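You operate a simulated robot arm through the tools that you are given. There is no shell and no other tool. Be economical: measure what you need, move in short steps, check, and stop when the job is done.

The job below is to be done with a simulated two-armed robot. You get a single attempt, and the scene is never put back.

## Task
Take the mini sack from the top of the grey table and put it on the white paper pad there.

Only the result counts: the job must be done as asked and must still hold three seconds after the hand-in. Knocking over, shifting, dropping, spilling or breaking anything else fails it.

## Robot
Two 7-joint arms with two-finger parallel grippers on one trunk, on a base that drives. Base frame: it is fixed to the floor where the robot stands at the start and does not move with it; the origin is under the middle of the robot, x ahead of it, y to its left, z up. Lengths are in m, angles in rad, forces in N, time in s.
The left shoulder is at the start at [0.07, 0.163, 1.295], the right one opposite. With the tool pointing down near the work surface each hand reaches from about 0.38 to 0.88 m from the robot's upright axis, wherever it stands, measured 20 degrees to its own side. Payload 3.43 kg a hand.
Tool frame (each hand has its own): the origin (TCP) lies between the finger pads and is the grasp point; the fingertips stand 0.034 m ahead of it; z points along the fingers, y is the line along which they close. Largest opening 0.128 m; finger width 0.024, thickness 0.012; the body of the gripper, 0.048 by 0.13 m, starts 0.096 m behind the TCP.
Orientation is that of the tool frame in the base frame, as a unit quaternion [w, x, y, z]. With the fingers straight down and closing along the base's y, the tool's x points along the base's -x, its y along +y and its z along -z.

## Interface
- The arms move only by the tool arm_command. It takes "left_plan", "right_plan" or both (then of equal length, played together; a hand with none holds still); each is one flat list of numbers, 7 for each row, row after row: the shift along the tool's x, y, z in m, then the turn, a rotation vector about the tool's x, y, z in rad, then the gripper command, from -1 (shut) to 1 (fully open), values between in proportion. In form: [x, y, z, rx, ry, rz, grip, x, y, z, rx, ry, rz, grip, ...]. A call has 1 to 12 rows; each row shifts and turns the commanded pose from where the row before left it, along the tool's axes as they then stand. Each row takes 0.2 s and may step no farther than 0.05 m and 0.15 rad from the row before; otherwise, or with a gripper value out of range, the whole call is refused. Where a pose cannot be reached the arm comes as near as it can. A force on the tool above 40 N (or 10 N above the force at the start of the call, whichever is more), or a blocked arm, ends the call early, and 0.2 s more pass. Each finger travels about 0.153 m/s and halts on what it meets, pressing with about 25 N; the grip force reading is that of the motor and also rises with nothing between the fingers. The clock runs only during rows and for 0.2 s after the last one: add rows that do not move to give the fingers time. The reply holds the time, the measured pose of the TCP, the force on the tool along the base axes, the opening and the grip force, in the units named above and with some noise, with the torque about the TCP (base axes, N m) and any sound that the robot's microphone picked up.
- Cameras (640 x 400 px; columns grow to the right, rows downward): "scene" is now at [0.1381, 0.0204, 1.526]; the picture's right is [0.22, -0.97, 0.00], its down [-0.52, -0.12, -0.85] and it looks along [0.82, 0.19, -0.53] (base axes); focal length 290 px, centre (320, 200). "left" rides on the left gripper at [0.076, 0.011, -0.16] in its tool frame; the picture's right is [-0.15, 0.99, 0.00], its down [-0.88, -0.13, -0.46] and it looks along [-0.45, -0.07, 0.89] (tool axes); focal length 234 px, centre (320, 200). "right" rides on the right gripper at [0.076, -0.011, -0.16] in its tool frame; the picture's right is [0.15, 0.99, 0.00], its down [-0.88, 0.13, -0.46] and it looks along [-0.45, 0.07, 0.89] (tool axes); focal length 234 px, centre (320, 200). There is no depth. A picture from a camera that has moved, and an enlarged one, comes with that camera's place and axes in the base frame and with its lens.
- get_image(camera): a new picture of that camera. No time passes.
- raise_lower(by): slides the trunk up (or, below 0, down) by that many m; the arms and the scene camera ride with it, the base frame stays. It gives what a move gives, with no picture.
- base_move(legs): drives the robot by 1 to 6 legs, each [ahead, left, turn to the left] in m, m and rad, along the robot's own axes; the way and the turn of a leg run together, so that a leg with both is an arc; at most 1.5 m and 3.142 rad a leg. The arms and the cameras ride along, it lands a little off, and it stops where it bumps. It gives what a move gives.
- pan_tilt(pan, tilt): turns the head with the scene camera to pan (to the left, within 1.501 rad either way) and tilt (down, from -0.506 to 1.204), counted from straight ahead of the robot. It gives what a move gives.
- close_up(camera, box): a new picture of the part [left, top, right, bottom] of that camera's present view, enlarged. No time passes.
- sign_off(): hands the job in; it is judged then, once.

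Work in short steps. Places have to be worked out from the pictures, the camera data and where the tool is seen: move nearer, look again, correct. Check each grasp and each placing, and mend what went wrong. You have 120 turns and 100 pictures in all, those below and enlarged ones among them. Open the grippers and draw the arms clear of the work before you hand the job in, unless the task says otherwise; then end with one line.

The tools are called after "Call:" as a command line: name --argument value ..., lists and objects as JSON in quotes. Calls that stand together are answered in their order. arm_command: Moves the arms, as the interface text tells. Its arguments: {"type":"object","properties":{"left_plan":{"type":"array","items":{"type":"number"}},"right_plan":{"type":"array","items":{"type":"number"}}},"required":[]} The other tools are called the same way: raise_lower (by) slides the trunk up or down; base_move (legs) drives the base; pan_tilt (pan, tilt) turns the head that bears the scene camera; get_image (camera) takes a picture; close_up (camera, box) takes an enlarged picture of a part of a camera's view; sign_off () hands the job in.

At the start:

```text
clock: 0.0
left_eef_pos: [0.6204, 0.3498, 1.1791]
left_tool_rot: [0.0, 0.0, 1.0, -0.001]
left_force: [0.6, -0.3, -0.4]
left_wrist_torque: [0.02, 0.0, -0.01]
left_width: 0.128
left_grasp_force: 0.0
right_eef_pos: [0.5007, -0.1452, 1.1651]
right_tool_rot: [0.0, 0.0, 1.0, -0.001]
right_force: [0.7, 0.5, 0.4]
right_wrist_torque: [-0.01, 0.02, -0.02]
right_width: 0.1279
right_grasp_force: 0.0
trunk travel left (down, up): [-0.775, 0.165]
robot x, y, heading: [-0.0008, -0.0025, -0.001]
head pan, tilt: [0.225, 0.564]
```

scene: 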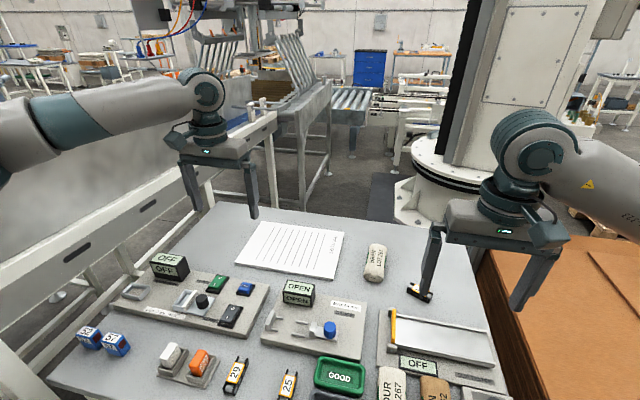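
right: 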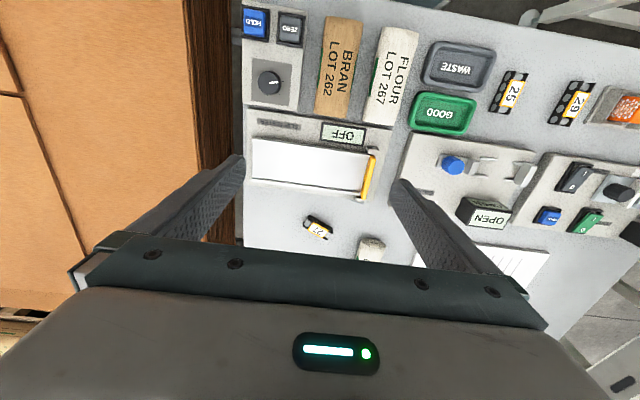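
left: 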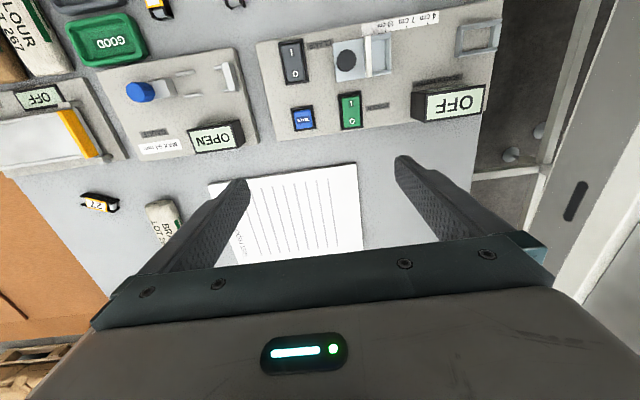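

I first identify the small sack near the pad and its surroundings with enlarged pictures.

Call:
close_up --camera "scene" --box '[220, 200, 460, 350]'

Call:
close_up --camera "left" --box '[0, 130, 320, 330]'

Call:
close_up --camera "right" --box '[240, 0, 640, 250]'

```text
2.67 times, centred on (340, 275) of scene
camera zoom: at [0.1381, 0.0204, 1.526], right [0.22, -0.97, 0.0], down [-0.52, -0.12, -0.85], along [0.82, 0.19, -0.53], focal length 774 px, centre (267, 0)
```

zoom: 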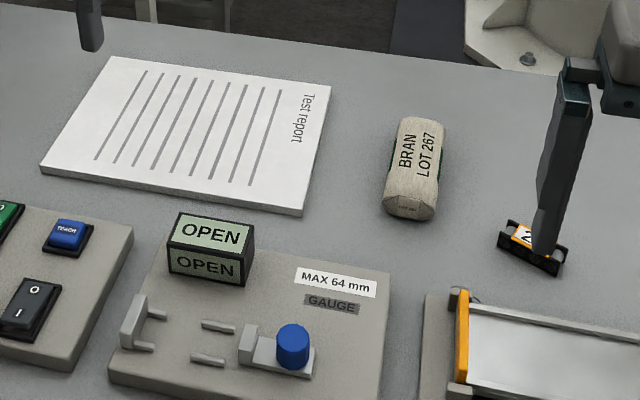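

```text
2.00 times, centred on (160, 230) of left
camera zoom: at [0.5429, 0.3602, 1.338], right [0.15, 0.99, 0.0], down [0.88, -0.13, 0.46], along [0.45, -0.07, -0.89], focal length 468 px, centre (640, 140)
```

zoom: 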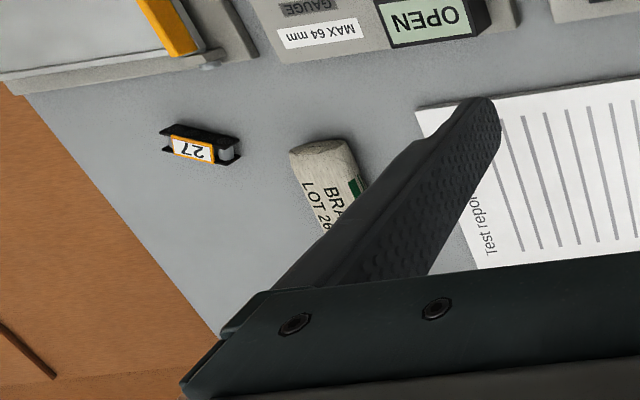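

```text
1.60 times, centred on (440, 125) of right
camera zoom: at [0.4255, -0.156, 1.3238], right [-0.15, 0.99, 0.0], down [0.88, 0.13, 0.46], along [0.45, 0.07, -0.89], focal length 375 px, centre (128, 320)
```

zoom: 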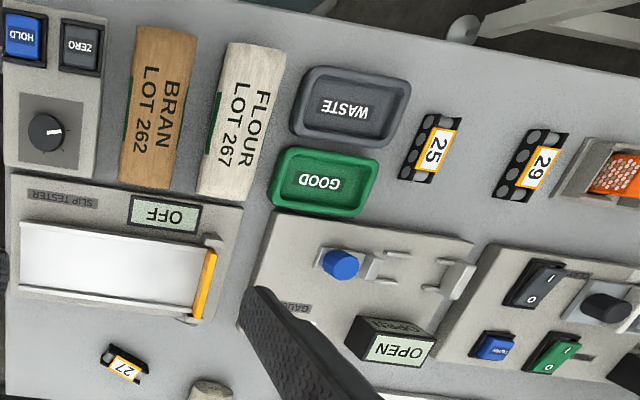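

The table top comes out at z≈0.90 and the sack near the pad at about (0.78, 0.0). There are two other sack-like things near the front edge, so I look at those from the head to compare sizes.

Call:
pan_tilt --pan 0.0 --tilt 0.95

Call:
get_image --camera "scene"

```text
clock: 0.9
left_eef_pos: [0.6195, 0.3499, 1.1789]
left_tool_rot: [-0.001, 0.001, 1.0, 0.0]
left_force: [-0.3, 0.3, 1.0]
left_wrist_torque: [0.02, -0.01, 0.0]
left_width: 0.1282
left_grasp_force: 0.1
right_eef_pos: [0.4997, -0.1449, 1.1649]
right_tool_rot: [0.0, 0.0, 1.0, 0.0]
right_force: [-1.0, -0.7, -0.1]
right_wrist_torque: [0.0, -0.03, -0.01]
right_width: 0.1279
right_grasp_force: 0.1
trunk travel left (down, up): [-0.775, 0.165]
robot x, y, heading: [-0.0033, 0.0017, -0.002]
head pan, tilt: [0.0, 0.949]
```

```text
93 pictures are left
camera scene: at [0.1237, 0.0004, 1.4944], right [0.0, -1.0, 0.0], down [-0.81, 0.0, -0.58], along [0.58, 0.0, -0.81], focal length 290 px, centre (320, 200)
```

scene: 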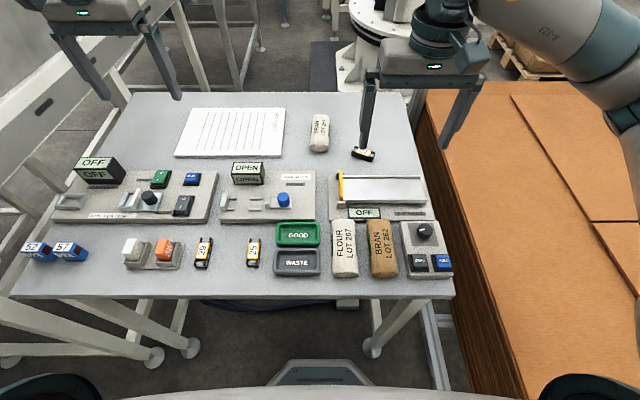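

All three look alike in size so far; I read their markings closely.

Call:
close_up --camera "scene" --box '[320, 210, 416, 285]'

Call:
close_up --camera "scene" --box '[270, 95, 366, 170]'

```text
5.33 times, centred on (368, 248) of scene
camera zoom: at [0.1237, 0.0004, 1.4944], right [0.0, -1.0, 0.0], down [-0.81, 0.0, -0.58], along [0.58, 0.0, -0.81], focal length 1547 px, centre (64, -53)
```

zoom: 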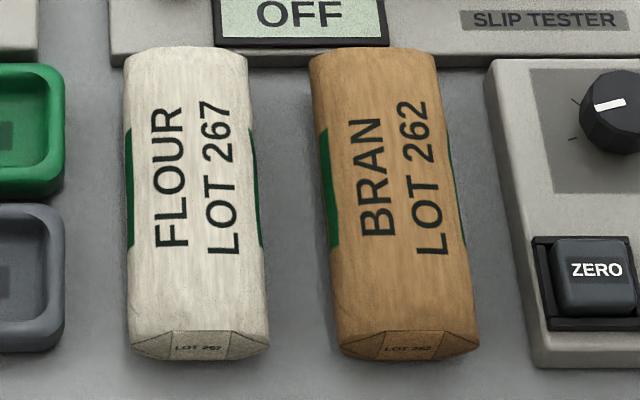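

```text
5.33 times, centred on (318, 132) of scene
camera zoom: at [0.1237, 0.0004, 1.4944], right [0.0, -1.0, 0.0], down [-0.81, 0.0, -0.58], along [0.58, 0.0, -0.81], focal length 1547 px, centre (331, 560)
```

zoom: 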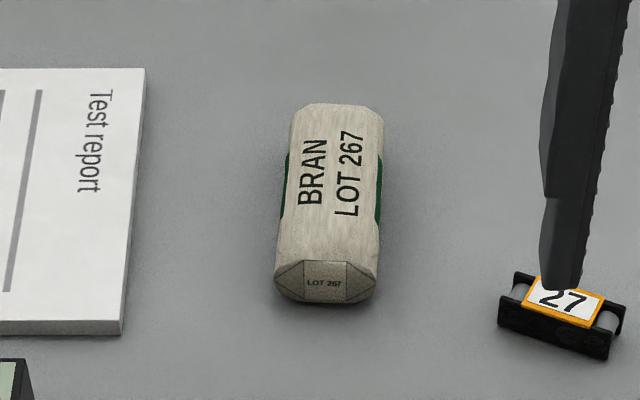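

They're the same size; the sack lying by itself beside the pad (BRAN LOT 267, about (0.775, 0.0), axis along x) is the one to take. The pad spans roughly x 0.70–0.91, y 0.11–0.41. I move the right arm a bit aside and bring the left over the sack, high up.

Call:
arm_command --left_plan '[-0.018, -0.043, 0, 0, 0, 0, 1, -0.018, -0.043, 0, 0, 0, 0, 1, -0.018, -0.043, 0, 0, 0, 0, 1, -0.018, -0.043, 0, 0, 0, 0, 1, -0.018, -0.043, 0, 0, 0, 0, 1, -0.018, -0.043, 0, 0, 0, 0, 1, -0.018, -0.043, 0, 0, 0, 0, 1, -0.018, -0.043, 0, 0, 0, 0, 1, 0, 0, 0, 0, 0, 0, 1]' --right_plan '[0.005, -0.02, 0, 0, 0, 0, 1, 0.005, -0.02, 0, 0, 0, 0, 1, 0.005, -0.02, 0, 0, 0, 0, 1, 0.005, -0.02, 0, 0, 0, 0, 1, 0.005, -0.02, 0, 0, 0, 0, 1, 0.005, -0.02, 0, 0, 0, 0, 1, 0.005, -0.02, 0, 0, 0, 0, 1, 0, 0, 0, 0, 0, 0, 1, 0, 0, 0, 0, 0, 0, 1]'

Call:
get_image --camera "left"

Call:
get_image --camera "scene"

```text
clock: 2.9
left_eef_pos: [0.7642, 0.0071, 1.1792]
left_tool_rot: [0.001, -0.001, 1.0, -0.001]
left_force: [-0.5, 0.3, -0.2]
left_wrist_torque: [0.01, 0.02, 0.0]
left_width: 0.128
left_grasp_force: 0.0
right_eef_pos: [0.4643, -0.2842, 1.164]
right_tool_rot: [0.0, 0.0, 1.0, -0.001]
right_force: [-0.4, 1.0, 0.4]
right_wrist_torque: [-0.04, 0.03, 0.0]
right_width: 0.1278
right_grasp_force: 0.0
trunk travel left (down, up): [-0.775, 0.165]
robot x, y, heading: [0.0013, 0.0017, 0.001]
head pan, tilt: [0.0, 0.949]
```

```text
90 pictures are left
camera left: at [0.6888, 0.0175, 1.3385], right [0.15, 0.99, 0.0], down [0.88, -0.13, 0.46], along [0.45, -0.07, -0.89], focal length 234 px, centre (320, 200)
```

left: 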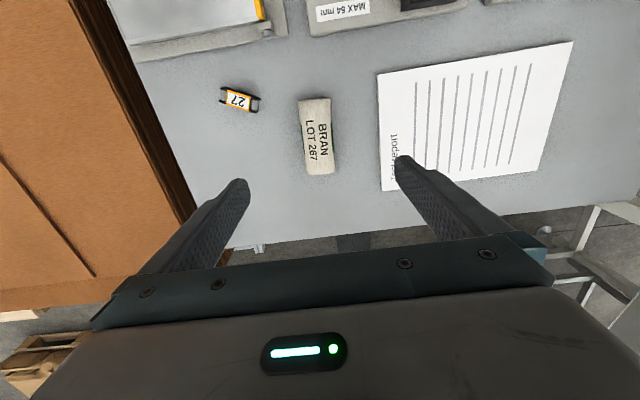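

```text
89 pictures are left
camera scene: at [0.1235, 0.002, 1.4943], right [0.0, -1.0, 0.0], down [-0.81, 0.0, -0.58], along [0.58, 0.0, -0.81], focal length 290 px, centre (320, 200)
```

scene: 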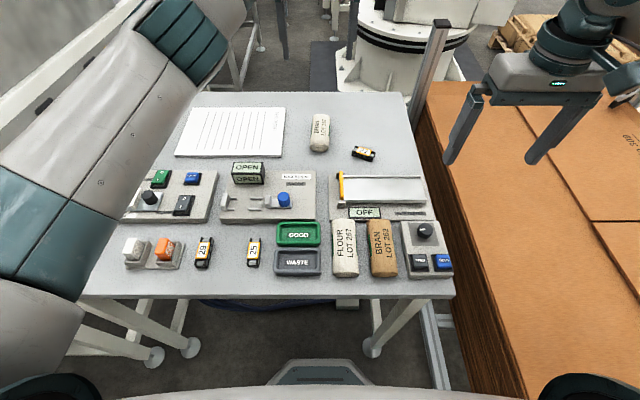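

The sack centre comes out at (0.775, 0.0) with a yaw of about -0.055. I correct for that and descend to z≈1.0, above the sack.

Call:
arm_command --left_plan '[-0.01, -0.007, 0, 0, 0, 0.055, 1, 0, 0, 0.045, 0, 0, 0, 1, 0, 0, 0.045, 0, 0, 0, 1, 0, 0, 0.045, 0, 0, 0, 1, 0, 0, 0.045, 0, 0, 0, 1, 0, 0, 0, 0, 0, 0, 1]'

Call:
get_image --camera "left"

Call:
close_up --camera "scene" --box '[240, 60, 400, 160]'

```text
clock: 4.3
left_eef_pos: [0.7727, -0.0019, 0.9996]
left_tool_rot: [-0.001, 0.029, 1.0, 0.0]
left_force: [0.4, -0.6, 0.4]
left_wrist_torque: [0.03, -0.02, 0.02]
left_width: 0.128
left_grasp_force: 0.1
right_eef_pos: [0.4635, -0.286, 1.1644]
right_tool_rot: [0.0, 0.0, 1.0, 0.0]
right_force: [-0.7, -0.2, 0.9]
right_wrist_torque: [0.01, 0.01, 0.0]
right_width: 0.1278
right_grasp_force: 0.1
trunk travel left (down, up): [-0.775, 0.165]
robot x, y, heading: [0.0013, 0.0028, -0.003]
head pan, tilt: [0.0, 0.949]
```

```text
88 pictures are left
camera left: at [0.6974, 0.0134, 1.1588], right [0.2, 0.98, 0.0], down [0.87, -0.18, 0.46], along [0.45, -0.09, -0.89], focal length 234 px, centre (320, 200)
```

left: 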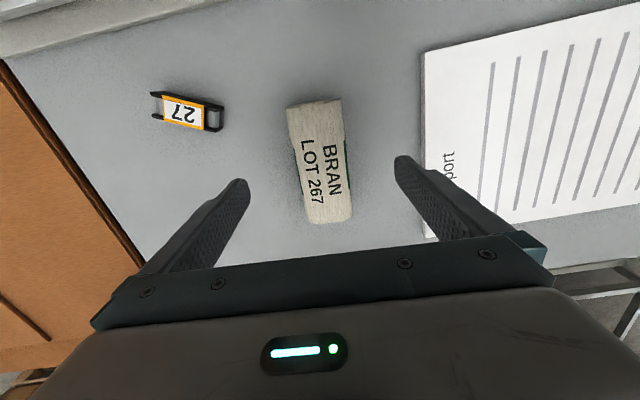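

```text
4.00 times, centred on (320, 110) of scene
camera zoom: at [0.123, 0.0001, 1.4944], right [0.0, -1.0, 0.0], down [-0.81, 0.0, -0.58], along [0.58, 0.0, -0.81], focal length 1160 px, centre (320, 560)
```

zoom: 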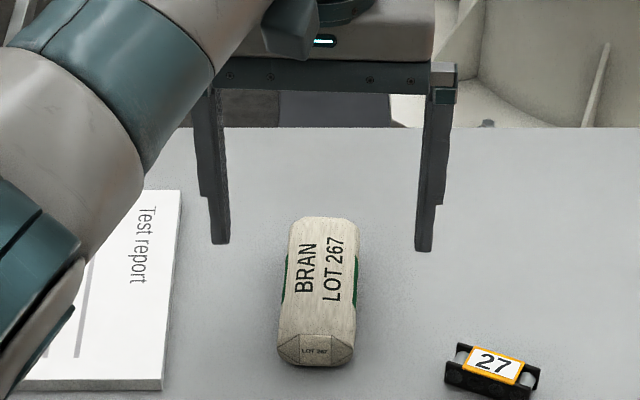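

Alignment is right within a few mm (sack centre ≈ (0.778, 0.001)). I descend to z≈0.95 and check the fingertip height.

Call:
arm_command --left_plan '[-0.005, 0.003, 0.02, 0, 0, 0, 1, 0, 0, 0.02, 0, 0, 0, 1, 0, 0, 0.01, 0, 0, 0, 1, 0, 0, 0, 0, 0, 0, 1]'

Call:
get_image --camera "left"

Call:
close_up --camera "scene" --box '[240, 60, 400, 160]'

```text
clock: 5.3
left_eef_pos: [0.7781, 0.0008, 0.9502]
left_tool_rot: [-0.001, 0.028, 1.0, 0.0]
left_force: [0.3, 0.2, 0.5]
left_wrist_torque: [-0.03, 0.0, -0.01]
left_width: 0.1278
left_grasp_force: 0.1
right_eef_pos: [0.4651, -0.287, 1.1634]
right_tool_rot: [0.0, 0.001, 1.0, -0.001]
right_force: [0.2, 0.2, -0.3]
right_wrist_torque: [0.02, -0.02, 0.04]
right_width: 0.1279
right_grasp_force: 0.0
trunk travel left (down, up): [-0.775, 0.165]
robot x, y, heading: [-0.0015, 0.0008, 0.003]
head pan, tilt: [0.0, 0.949]
```

```text
86 pictures are left
camera left: at [0.7026, 0.0164, 1.1085], right [0.2, 0.98, 0.0], down [0.87, -0.18, 0.46], along [0.45, -0.09, -0.89], focal length 234 px, centre (320, 200)
```

left: 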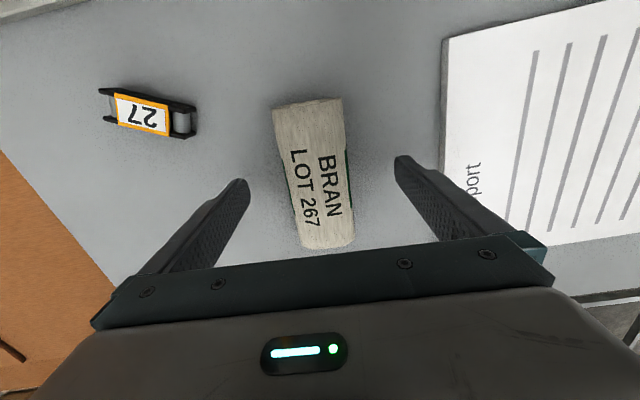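

```text
4.00 times, centred on (320, 110) of scene
camera zoom: at [0.1237, 0.0002, 1.4943], right [0.0, -1.0, 0.0], down [-0.81, 0.0, -0.58], along [0.58, 0.0, -0.81], focal length 1160 px, centre (320, 560)
```

zoom: 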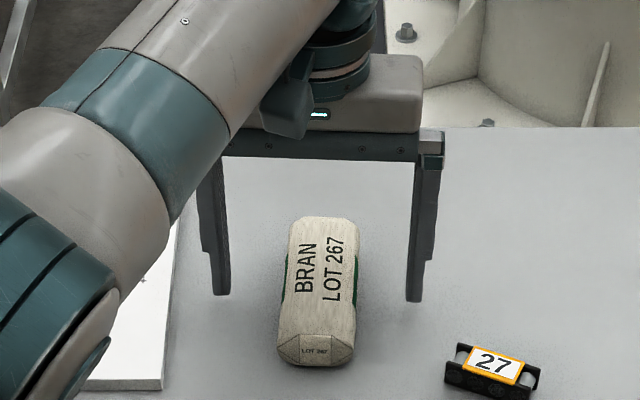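

Fingertips are at ≈0.916, straddling the sack (top ≈0.935, table ≈0.90). I go down 6 mm more and close.

Call:
arm_command --left_plan '[0, 0, 0.006, 0, 0, 0, 1, 0, 0, 0, 0, 0, 0, 0.2, 0, 0, 0, 0, 0, 0, -0.2, 0, 0, 0, 0, 0, 0, -1, 0, 0, 0, 0, 0, 0, -1, 0, 0, 0, 0, 0, 0, -1]'

Call:
get_image --camera "left"

```text
clock: 6.7
left_eef_pos: [0.7777, 0.0013, 0.9442]
left_tool_rot: [0.0, 0.027, 1.0, 0.0]
left_force: [-0.2, -0.2, 2.2]
left_wrist_torque: [0.02, -0.13, -0.02]
left_width: 0.0548
left_grasp_force: 24.7
right_eef_pos: [0.4639, -0.2862, 1.1634]
right_tool_rot: [-0.001, 0.0, 1.0, 0.0]
right_force: [-0.2, 0.1, -0.2]
right_wrist_torque: [0.01, 0.02, -0.01]
right_width: 0.128
right_grasp_force: 0.1
trunk travel left (down, up): [-0.775, 0.165]
robot x, y, heading: [0.0006, 0.0008, -0.001]
head pan, tilt: [0.0, 0.949]
```

```text
84 pictures are left
camera left: at [0.7025, 0.0159, 1.1025], right [0.2, 0.98, 0.0], down [0.87, -0.18, 0.46], along [0.45, -0.09, -0.89], focal length 234 px, centre (320, 200)
```

left: 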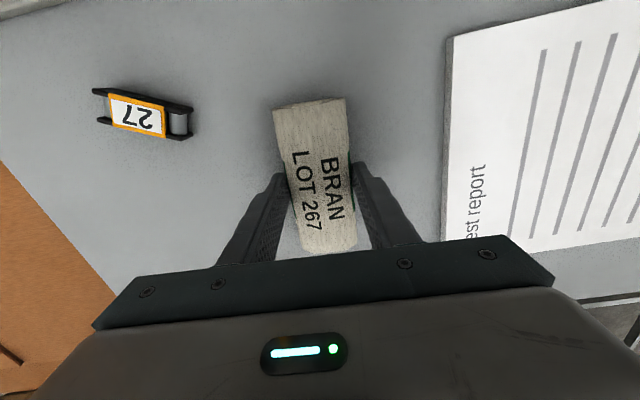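

The sack is held at 0.055 m. I lift gently and watch the load.

Call:
arm_command --left_plan '[0, 0, -0.01, 0, 0, 0, -1, 0, 0, -0.03, 0, 0, 0, -1, 0, 0, -0.04, 0, 0, 0, -1, 0, 0, -0.04, 0, 0, 0, -1, 0, 0, 0, 0, 0, 0, -1]'

Call:
get_image --camera "left"

Call:
get_image --camera "scene"

```text
clock: 7.9
left_eef_pos: [0.7808, 0.0016, 1.0646]
left_tool_rot: [-0.001, 0.028, 1.0, -0.001]
left_force: [-0.3, -0.9, 1.3]
left_wrist_torque: [0.0, 0.03, 0.02]
left_width: 0.0
left_grasp_force: 25.0
right_eef_pos: [0.4645, -0.2857, 1.1632]
right_tool_rot: [0.0, 0.0, 1.0, 0.0]
right_force: [1.3, -0.1, -0.1]
right_wrist_torque: [-0.01, 0.0, -0.05]
right_width: 0.128
right_grasp_force: 0.1
trunk travel left (down, up): [-0.775, 0.165]
robot x, y, heading: [-0.0037, -0.0013, 0.003]
head pan, tilt: [0.0, 0.949]
```

```text
83 pictures are left
camera left: at [0.7045, 0.0167, 1.2231], right [0.2, 0.98, 0.0], down [0.87, -0.18, 0.46], along [0.45, -0.09, -0.89], focal length 234 px, centre (320, 200)
```

left: 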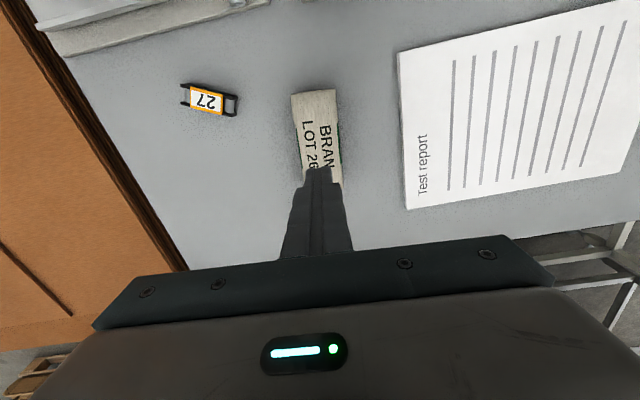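

```text
82 pictures are left
camera scene: at [0.124, 0.0004, 1.4943], right [0.0, -1.0, 0.0], down [-0.81, 0.0, -0.58], along [0.58, 0.0, -0.81], focal length 290 px, centre (320, 200)
```

scene: 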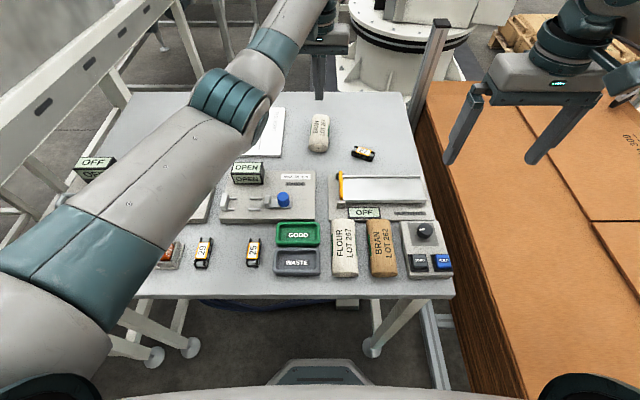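

The sack slipped out and lies where it was; the tips were too high on its rounded sides. I reopen up here, then go down again to the previous height.

Call:
arm_command --left_plan '[0, 0, 0, 0, 0, 0, 0.6, 0, 0, 0, 0, 0, 0, 0.6, 0, 0, 0, 0, 0, 0, 0.6, 0.003, 0, 0.03, 0, 0, 0, 0.6, 0, 0, 0.04, 0, 0, 0, 0.6, 0, 0, 0.03, 0, 0, 0, 0.6, 0, 0, 0.02, 0, 0, 0, 0.6, 0, 0, 0, 0, 0, 0, 0.6]'

Call:
get_image --camera "left"

Call:
close_up --camera "scene" --box '[270, 80, 366, 140]'

```text
clock: 9.7
left_eef_pos: [0.7795, 0.0015, 0.943]
left_tool_rot: [-0.001, 0.028, 1.0, 0.0]
left_force: [-0.3, 0.4, 0.7]
left_wrist_torque: [0.0, -0.01, -0.03]
left_width: 0.1027
left_grasp_force: 0.0
right_eef_pos: [0.4645, -0.2863, 1.1638]
right_tool_rot: [0.0, 0.0, 1.0, 0.0]
right_force: [-0.1, 0.4, 0.4]
right_wrist_torque: [-0.03, -0.03, 0.0]
right_width: 0.1281
right_grasp_force: 0.1
trunk travel left (down, up): [-0.775, 0.165]
robot x, y, heading: [0.0014, -0.0021, 0.003]
head pan, tilt: [0.0, 0.949]
```

```text
81 pictures are left
camera left: at [0.7026, 0.0155, 1.1004], right [0.2, 0.98, 0.0], down [0.87, -0.18, 0.46], along [0.45, -0.09, -0.89], focal length 234 px, centre (320, 200)
```

left: 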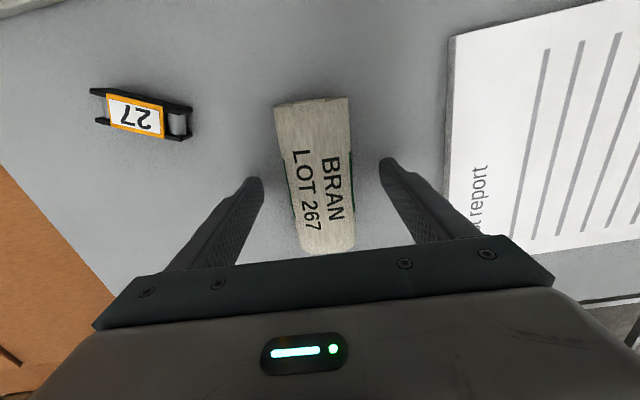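

```text
6.67 times, centred on (318, 110) of scene
camera zoom: at [0.1235, 0.0, 1.4943], right [0.0, -1.0, 0.0], down [-0.81, 0.0, -0.58], along [0.58, 0.0, -0.81], focal length 1934 px, centre (333, 800)
```

zoom: 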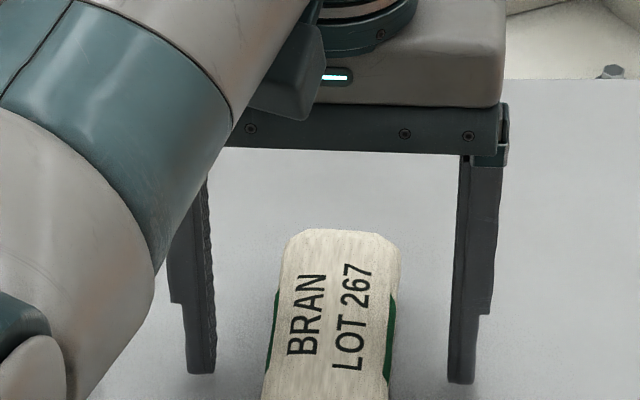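

Position is good. I creep down to find the table.

Call:
arm_command --left_plan '[0, 0, 0.004, 0, 0, 0, 0.6, 0, 0, 0.004, 0, 0, 0, 0.6, 0, 0, 0, 0, 0, 0, 0.6]'

Call:
close_up --camera "scene" --box '[270, 80, 366, 140]'

```text
clock: 10.5
left_eef_pos: [0.7774, 0.0002, 0.934]
left_tool_rot: [0.0, 0.028, 1.0, 0.0]
left_force: [-0.2, 0.5, 0.8]
left_wrist_torque: [0.0, -0.02, 0.03]
left_width: 0.1023
left_grasp_force: 0.1
right_eef_pos: [0.464, -0.2858, 1.1653]
right_tool_rot: [-0.001, 0.0, 1.0, 0.0]
right_force: [0.5, 0.4, -0.7]
right_wrist_torque: [0.0, -0.01, -0.05]
right_width: 0.1282
right_grasp_force: 0.1
trunk travel left (down, up): [-0.775, 0.165]
robot x, y, heading: [-0.0018, -0.0034, 0.001]
head pan, tilt: [0.0, 0.949]
```

```text
6.67 times, centred on (318, 110) of scene
camera zoom: at [0.1236, 0.0002, 1.4943], right [0.0, -1.0, 0.0], down [-0.81, 0.0, -0.58], along [0.58, 0.0, -0.81], focal length 1934 px, centre (333, 800)
```

zoom: 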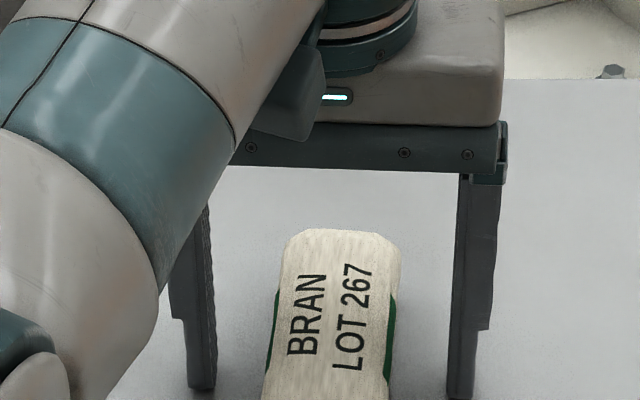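

No contact yet with tips at 0.900. Creep further.

Call:
arm_command --left_plan '[0, 0, 0.004, 0, 0, 0, 0.6, 0, 0, 0.004, 0, 0, 0, 0.6, 0, 0, 0, 0, 0, 0, 0.6]'

Call:
close_up --camera "scene" --box '[270, 100, 366, 160]'

```text
clock: 11.4
left_eef_pos: [0.7774, 0.0003, 0.9345]
left_tool_rot: [0.006, 0.027, 1.0, 0.0]
left_force: [-8.3, 0.1, 13.1]
left_wrist_torque: [0.74, 0.41, 0.48]
left_width: 0.1027
left_grasp_force: 0.0
right_eef_pos: [0.4625, -0.2856, 1.1637]
right_tool_rot: [0.001, 0.0, 1.0, 0.0]
right_force: [-0.3, -0.1, -0.2]
right_wrist_torque: [-0.01, 0.03, 0.0]
right_width: 0.1285
right_grasp_force: 0.1
trunk travel left (down, up): [-0.775, 0.165]
robot x, y, heading: [-0.0015, 0.0047, -0.001]
head pan, tilt: [0.0, 0.949]
stopped in row 3 (left hand): the force on the tool passed its limit (the readings are from after the stop); the commanded pose is now the measured one
```

```text
6.67 times, centred on (318, 130) of scene
camera zoom: at [0.1208, 0.0002, 1.4942], right [0.0, -1.0, 0.0], down [-0.81, 0.0, -0.58], along [0.58, 0.0, -0.81], focal length 1934 px, centre (333, 667)
```

zoom: 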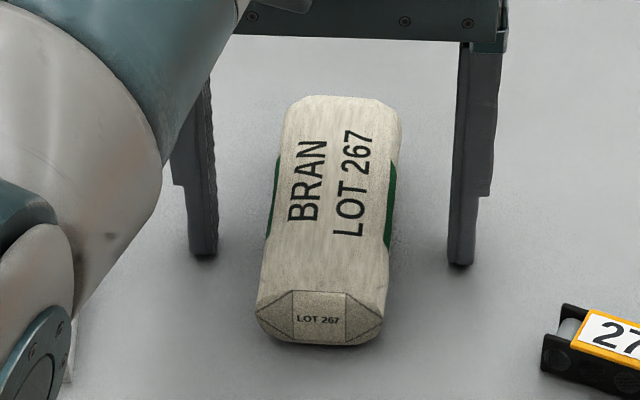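

The table is at tip height ≈0.900. I back off 3 mm, level the hand, and close slowly there.

Call:
arm_command --left_plan '[0, 0, -0.003, 0, 0.012, 0, 0.6, 0, 0, 0, 0, 0, 0, 0.2, 0, 0, 0, 0, 0, 0, -0.1, 0, 0, 0, 0, 0, 0, -1, 0, 0, 0, 0, 0, 0, -1, 0, 0, 0, 0, 0, 0, -1]'

Call:
close_up --camera "scene" --box '[270, 100, 366, 160]'

```text
clock: 12.8
left_eef_pos: [0.7803, 0.0011, 0.9332]
left_tool_rot: [-0.001, 0.029, 1.0, 0.0]
left_force: [-0.2, 0.3, 0.4]
left_wrist_torque: [0.03, 0.02, -0.02]
left_width: 0.0549
left_grasp_force: 25.5
right_eef_pos: [0.4636, -0.2866, 1.1649]
right_tool_rot: [0.0, 0.0, 1.0, 0.0]
right_force: [-0.9, -0.4, 0.0]
right_wrist_torque: [0.01, 0.03, 0.01]
right_width: 0.1283
right_grasp_force: 0.2
trunk travel left (down, up): [-0.775, 0.165]
robot x, y, heading: [0.002, -0.0016, 0.001]
head pan, tilt: [0.0, 0.949]
```

```text
6.67 times, centred on (318, 130) of scene
camera zoom: at [0.1239, 0.0002, 1.4943], right [0.0, -1.0, 0.0], down [-0.81, 0.0, -0.58], along [0.58, 0.0, -0.81], focal length 1934 px, centre (333, 667)
```

zoom: 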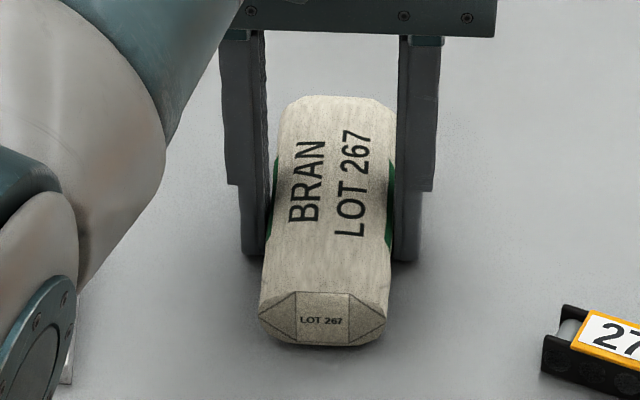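

Firm at 0.055 with the fingers at full depth. I lift 1 cm slowly and check.

Call:
arm_command --left_plan '[0, 0, -0.003, 0, 0, 0, -1, 0, 0, -0.003, 0, 0, 0, -1, 0, 0, -0.003, 0, 0, 0, -1, 0, 0, -0.003, 0, 0, 0, -1, 0, 0, 0, 0, 0, 0, -1]'

Call:
close_up --camera "scene" --box '[270, 100, 366, 160]'

```text
clock: 14.0
left_eef_pos: [0.7798, 0.002, 0.9474]
left_tool_rot: [-0.002, 0.028, 1.0, 0.0]
left_force: [0.1, -0.6, -1.8]
left_wrist_torque: [-0.01, -0.04, -0.01]
left_width: 0.0549
left_grasp_force: 25.0
right_eef_pos: [0.4634, -0.2858, 1.163]
right_tool_rot: [0.0, 0.0, 1.0, 0.0]
right_force: [-0.1, 1.0, -0.9]
right_wrist_torque: [0.0, 0.01, -0.02]
right_width: 0.1278
right_grasp_force: 0.0
trunk travel left (down, up): [-0.775, 0.165]
robot x, y, heading: [0.004, 0.0024, -0.001]
head pan, tilt: [0.0, 0.949]
```

```text
6.67 times, centred on (318, 130) of scene
camera zoom: at [0.1242, 0.0002, 1.4943], right [0.0, -1.0, 0.0], down [-0.81, 0.0, -0.58], along [0.58, 0.0, -0.81], focal length 1934 px, centre (333, 667)
```

zoom: 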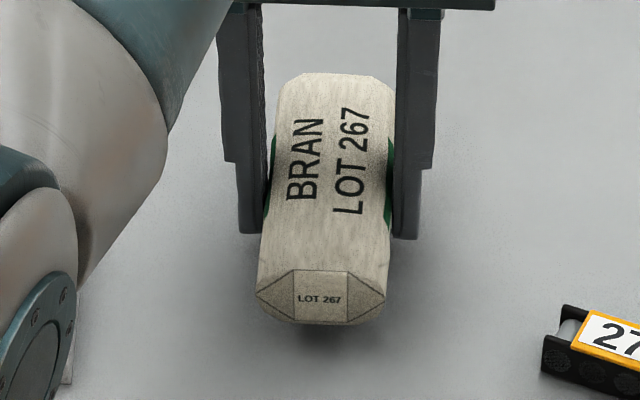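

It came up with the hand (about 2 N). I lift slowly another 5 cm and check for slipping.

Call:
arm_command --left_plan '[0, 0, -0.005, 0, 0, 0, -1, 0, 0, -0.008, 0, 0, 0, -1, 0, 0, -0.008, 0, 0, 0, -1, 0, 0, -0.008, 0, 0, 0, -1, 0, 0, -0.008, 0, 0, 0, -1, 0, 0, -0.008, 0, 0, 0, -1, 0, 0, -0.005, 0, 0, 0, -1, 0, 0, 0, 0, 0, 0, -1]'

Call:
close_up --camera "scene" --box '[254, 60, 382, 140]'

Call:
get_image --camera "left"

```text
clock: 15.8
left_eef_pos: [0.7804, 0.0011, 0.995]
left_tool_rot: [0.0, 0.028, 1.0, -0.001]
left_force: [-0.6, 0.6, -2.0]
left_wrist_torque: [0.0, -0.01, -0.01]
left_width: 0.055
left_grasp_force: 24.9
right_eef_pos: [0.4654, -0.2865, 1.1646]
right_tool_rot: [0.0, 0.0, 1.0, 0.001]
right_force: [0.1, -0.8, -0.2]
right_wrist_torque: [0.01, -0.02, -0.02]
right_width: 0.1282
right_grasp_force: 0.1
trunk travel left (down, up): [-0.775, 0.165]
robot x, y, heading: [-0.002, 0.0007, 0.003]
head pan, tilt: [0.0, 0.949]
```

```text
5.00 times, centred on (318, 100) of scene
camera zoom: at [0.1242, 0.0002, 1.4943], right [0.0, -1.0, 0.0], down [-0.81, 0.0, -0.58], along [0.58, 0.0, -0.81], focal length 1451 px, centre (330, 700)
```

zoom: 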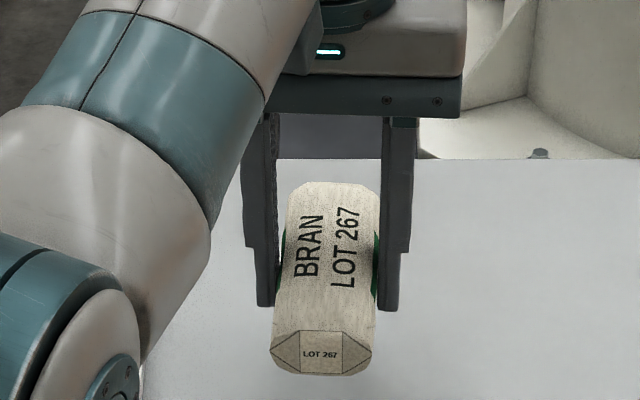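

```text
74 pictures are left
camera left: at [0.7043, 0.016, 1.1546], right [0.2, 0.98, 0.0], down [0.87, -0.18, 0.45], along [0.44, -0.09, -0.89], focal length 234 px, centre (320, 200)
```

left: 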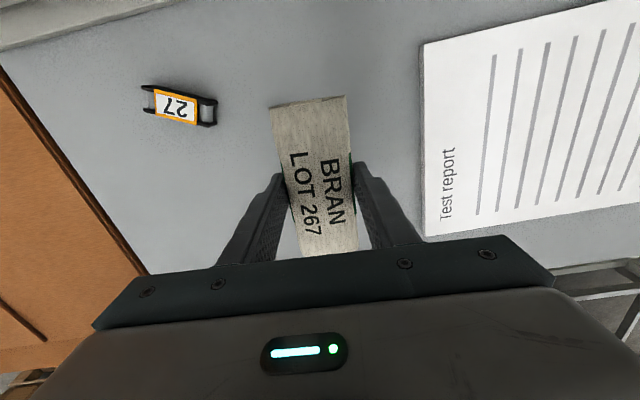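

The grip holds without slip. I carry it gently left to about (0.79, 0.25), over the pad.

Call:
arm_command --left_plan '[0, 0.01, 0, 0, 0, 0, -1, 0, 0.02, 0, 0, 0, 0, -1, 0, 0.025, 0, 0, 0, 0, -1, 0, 0.025, 0, 0, 0, 0, -1, 0, 0.025, 0, 0, 0, 0, -1, 0, 0.025, 0, 0, 0, 0, -1, 0, 0.025, 0, 0, 0, 0, -1, 0, 0.025, 0, 0, 0, 0, -1, 0, 0.025, 0, 0, 0, 0, -1, 0, 0.025, 0, 0, 0, 0, -1, 0, 0.015, 0, 0, 0, 0, -1, 0, 0.005, 0, 0, 0, 0, -1]'

Call:
get_image --camera "left"

Call:
get_image --camera "scene"

```text
clock: 18.4
left_eef_pos: [0.7909, 0.2517, 0.9959]
left_tool_rot: [-0.001, 0.027, 1.0, 0.0]
left_force: [-0.1, -0.1, -2.1]
left_wrist_torque: [0.0, 0.0, 0.0]
left_width: 0.0546
left_grasp_force: 25.3
right_eef_pos: [0.4645, -0.2868, 1.1647]
right_tool_rot: [0.001, 0.001, 1.0, 0.0]
right_force: [0.2, -0.7, -0.2]
right_wrist_torque: [-0.01, -0.01, -0.02]
right_width: 0.128
right_grasp_force: 0.1
trunk travel left (down, up): [-0.775, 0.165]
robot x, y, heading: [-0.0013, 0.0051, -0.005]
head pan, tilt: [0.0, 0.949]
```

```text
73 pictures are left
camera left: at [0.7169, 0.2654, 1.1549], right [0.2, 0.98, 0.0], down [0.87, -0.18, 0.45], along [0.44, -0.09, -0.89], focal length 234 px, centre (320, 200)
```

left: 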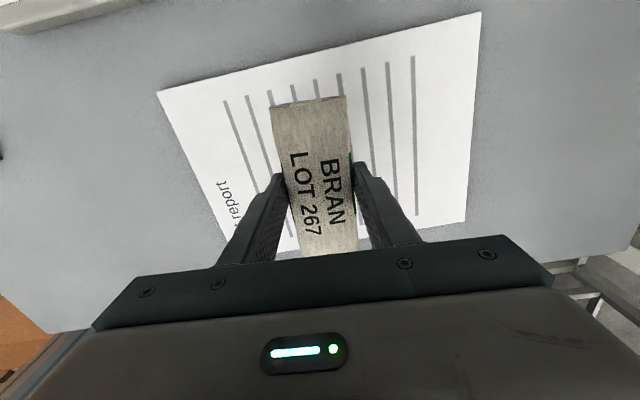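

```text
72 pictures are left
camera scene: at [0.1241, 0.0004, 1.4943], right [0.0, -1.0, 0.0], down [-0.81, 0.0, -0.58], along [0.58, 0.0, -0.81], focal length 290 px, centre (320, 200)
```

scene: 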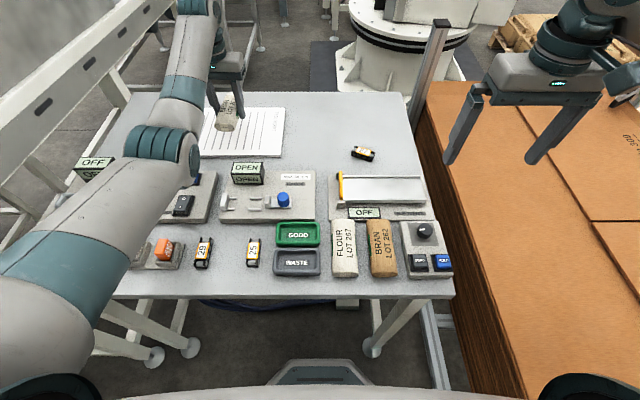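

The sack is centred over the pad (pad x 0.69–0.90, y 0.11–0.41). I lower to z≈0.96, then check.

Call:
arm_command --left_plan '[0, 0, 0.01, 0, 0, 0, -1, 0, 0, 0.015, 0, 0, 0, -1, 0, 0, 0.01, 0, 0, 0, -1, 0, 0, 0, 0, 0, 0, -1]'

Call:
close_up --camera "scene" --box '[170, 80, 298, 160]'

```text
clock: 19.4
left_eef_pos: [0.7931, 0.2524, 0.9621]
left_tool_rot: [-0.001, 0.028, 1.0, 0.0]
left_force: [-0.3, -0.2, -2.3]
left_wrist_torque: [-0.04, -0.02, -0.01]
left_width: 0.0547
left_grasp_force: 25.2
right_eef_pos: [0.4648, -0.2853, 1.1644]
right_tool_rot: [0.0, 0.0, 1.0, 0.0]
right_force: [0.1, -0.3, -0.8]
right_wrist_torque: [0.01, -0.03, 0.03]
right_width: 0.1283
right_grasp_force: 0.1
trunk travel left (down, up): [-0.775, 0.165]
robot x, y, heading: [0.001, 0.0006, -0.004]
head pan, tilt: [0.0, 0.949]
```

```text
5.00 times, centred on (234, 120) of scene
camera zoom: at [0.124, 0.0003, 1.4943], right [0.0, -1.0, 0.0], down [-0.81, 0.0, -0.58], along [0.58, 0.0, -0.81], focal length 1451 px, centre (750, 600)
```

zoom: 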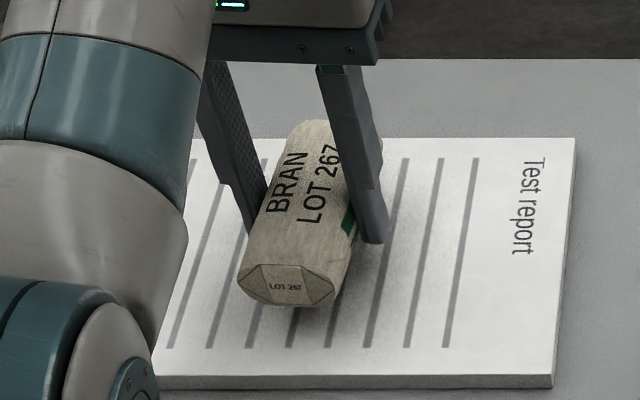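

The pad is ~1 cm thick, so contact is expected near TCP z≈0.943. I creep down.

Call:
arm_command --left_plan '[0, 0, 0.006, 0, 0, 0, -1, 0, 0, 0.005, 0, 0, 0, -1, 0, 0, 0.003, 0, 0, 0, -1, 0, 0, 0, 0, 0, 0, -1]'

Call:
close_up --camera "scene" --box '[170, 80, 298, 160]'

```text
clock: 20.4
left_eef_pos: [0.7922, 0.2511, 0.9473]
left_tool_rot: [0.0, 0.028, 1.0, -0.001]
left_force: [-1.0, 0.1, -1.5]
left_wrist_torque: [-0.03, -0.02, -0.01]
left_width: 0.0549
left_grasp_force: 24.6
right_eef_pos: [0.4659, -0.2857, 1.1641]
right_tool_rot: [0.0, 0.0, 1.0, 0.0]
right_force: [0.1, -0.5, 0.3]
right_wrist_torque: [-0.01, 0.01, -0.01]
right_width: 0.128
right_grasp_force: 0.0
trunk travel left (down, up): [-0.775, 0.165]
robot x, y, heading: [0.0004, -0.0002, 0.001]
head pan, tilt: [0.0, 0.949]
```

```text
5.00 times, centred on (234, 120) of scene
camera zoom: at [0.1241, 0.0003, 1.4943], right [0.0, -1.0, 0.0], down [-0.81, 0.0, -0.58], along [0.58, 0.0, -0.81], focal length 1451 px, centre (750, 600)
```

zoom: 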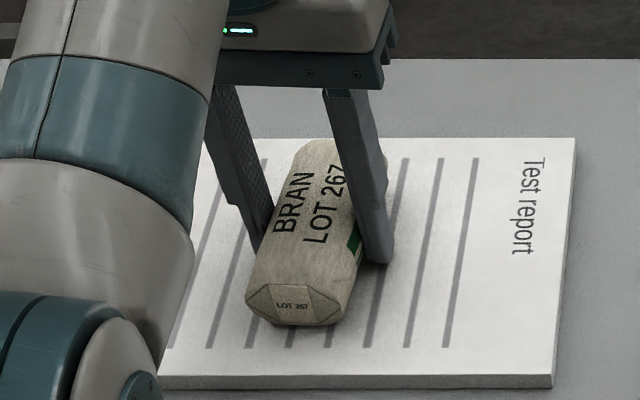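

Nearly down; still carrying the weight. Two more 2 mm steps.

Call:
arm_command --left_plan '[0, 0, 0.002, 0, 0, 0, -1, 0, 0, 0.0015, 0, 0, 0, -1, 0, 0, 0, 0, 0, 0, -1]'

```text
clock: 21.2
left_eef_pos: [0.792, 0.251, 0.9454]
left_tool_rot: [0.001, 0.027, 1.0, 0.0]
left_force: [4.8, 4.1, 14.1]
left_wrist_torque: [0.13, 0.35, -0.09]
left_width: 0.0548
left_grasp_force: 24.8
right_eef_pos: [0.4643, -0.2856, 1.1651]
right_tool_rot: [0.0, 0.001, 1.0, 0.0]
right_force: [0.5, 0.6, 0.7]
right_wrist_torque: [0.04, -0.03, 0.0]
right_width: 0.1281
right_grasp_force: 0.1
trunk travel left (down, up): [-0.775, 0.165]
robot x, y, heading: [-0.0025, 0.0018, 0.001]
head pan, tilt: [0.0, 0.949]
```

Contact (14 N up). I relieve it by 1.5 mm, open gently, then lift away.

Call:
arm_command --left_plan '[0, 0, -0.0015, 0, 0, 0, -1, 0, 0, 0, 0, 0, 0, 0.0, 0, 0, 0, 0, 0, 0, 0.2, 0, 0, 0, 0, 0, 0, 0.5, 0, 0, 0, 0, 0, 0, 0.5, 0, 0, -0.01, 0, 0, 0, 0.5, 0, 0, -0.03, 0, 0, 0, 0.5, 0, 0, -0.04, 0, 0, 0, 0.5, 0, 0, -0.04, 0, 0, 0, 0.5, 0, 0, 0, 0, 0, 0, 0.5]'

Call:
get_image --camera "left"

Call:
close_up --camera "scene" --box '[170, 80, 298, 160]'

```text
clock: 23.4
left_eef_pos: [0.7933, 0.2496, 1.0656]
left_tool_rot: [-0.001, 0.027, 1.0, 0.0]
left_force: [0.6, -0.6, 0.0]
left_wrist_torque: [0.0, 0.01, 0.0]
left_width: 0.0961
left_grasp_force: 0.0
right_eef_pos: [0.465, -0.2866, 1.1637]
right_tool_rot: [0.0, 0.001, 1.0, 0.001]
right_force: [0.4, 0.3, -0.2]
right_wrist_torque: [0.02, 0.05, 0.04]
right_width: 0.1281
right_grasp_force: 0.1
trunk travel left (down, up): [-0.775, 0.165]
robot x, y, heading: [-0.0019, 0.0013, 0.0]
head pan, tilt: [0.0, 0.949]
```

```text
69 pictures are left
camera left: at [0.7174, 0.2647, 1.2236], right [0.2, 0.98, 0.0], down [0.87, -0.18, 0.45], along [0.44, -0.09, -0.89], focal length 234 px, centre (320, 200)
```

left: 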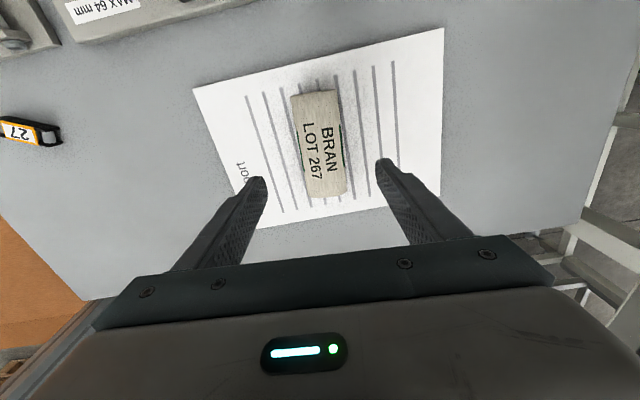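

```text
5.00 times, centred on (234, 120) of scene
camera zoom: at [0.1241, -0.0005, 1.4942], right [0.0, -1.0, 0.0], down [-0.81, 0.0, -0.58], along [0.58, 0.0, -0.81], focal length 1451 px, centre (750, 600)
```

zoom: 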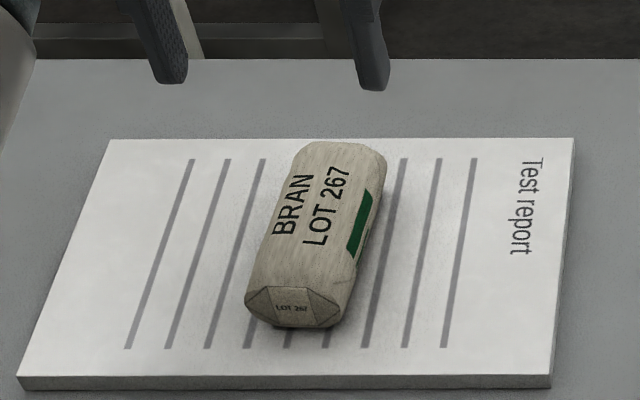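

The sack rests fully on the pad, which hasn't shifted. I raise the left arm, open fully and draw back clear.

Call:
arm_command --left_plan '[0, 0, -0.04, 0, 0, 0, 1, 0, 0, -0.04, 0, 0, 0, 1, 0, 0, -0.03, 0, 0, 0, 1, 0.03, 0.03, 0, 0, 0, 0, 1, 0.035, 0.03, 0, 0, 0, 0, 1, 0.035, 0.03, 0, 0, 0, 0, 1, 0.035, 0.03, 0, 0, 0, 0, 1, 0.035, 0, 0, 0, 0, 0, 1, 0, 0, 0, 0, 0, 0, 1]'

Call:
get_image --camera "scene"

```text
clock: 25.4
left_eef_pos: [0.6289, 0.3797, 1.1729]
left_tool_rot: [-0.002, 0.027, 1.0, 0.0]
left_force: [0.2, -0.1, -0.9]
left_wrist_torque: [0.03, -0.02, -0.01]
left_width: 0.1279
left_grasp_force: 0.1
right_eef_pos: [0.4651, -0.2868, 1.1632]
right_tool_rot: [-0.001, -0.001, 1.0, 0.0]
right_force: [0.0, -0.2, 0.7]
right_wrist_torque: [0.01, 0.01, 0.01]
right_width: 0.1281
right_grasp_force: 0.1
trunk travel left (down, up): [-0.775, 0.165]
robot x, y, heading: [0.0021, 0.0014, -0.005]
head pan, tilt: [0.0, 0.949]
```

```text
67 pictures are left
camera scene: at [0.1248, -0.0006, 1.4942], right [0.0, -1.0, 0.0], down [-0.81, 0.0, -0.58], along [0.58, 0.0, -0.81], focal length 290 px, centre (320, 200)
```

scene: 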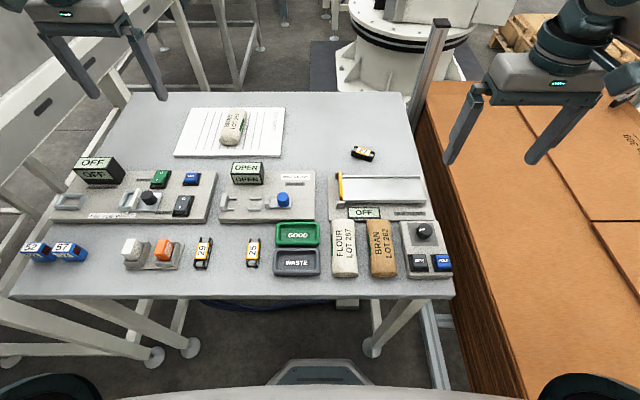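

The sack lies on the pad, nothing else has moved, and both arms are clear with grippers open. I hand the job in.

Call:
sign_off

```text
The job is handed in.
```

The mini sack marked BRAN LOT 267 is on the white paper pad and nothing else moved; three same-size sacks were on the table, and I took the one lying alone beside the pad.
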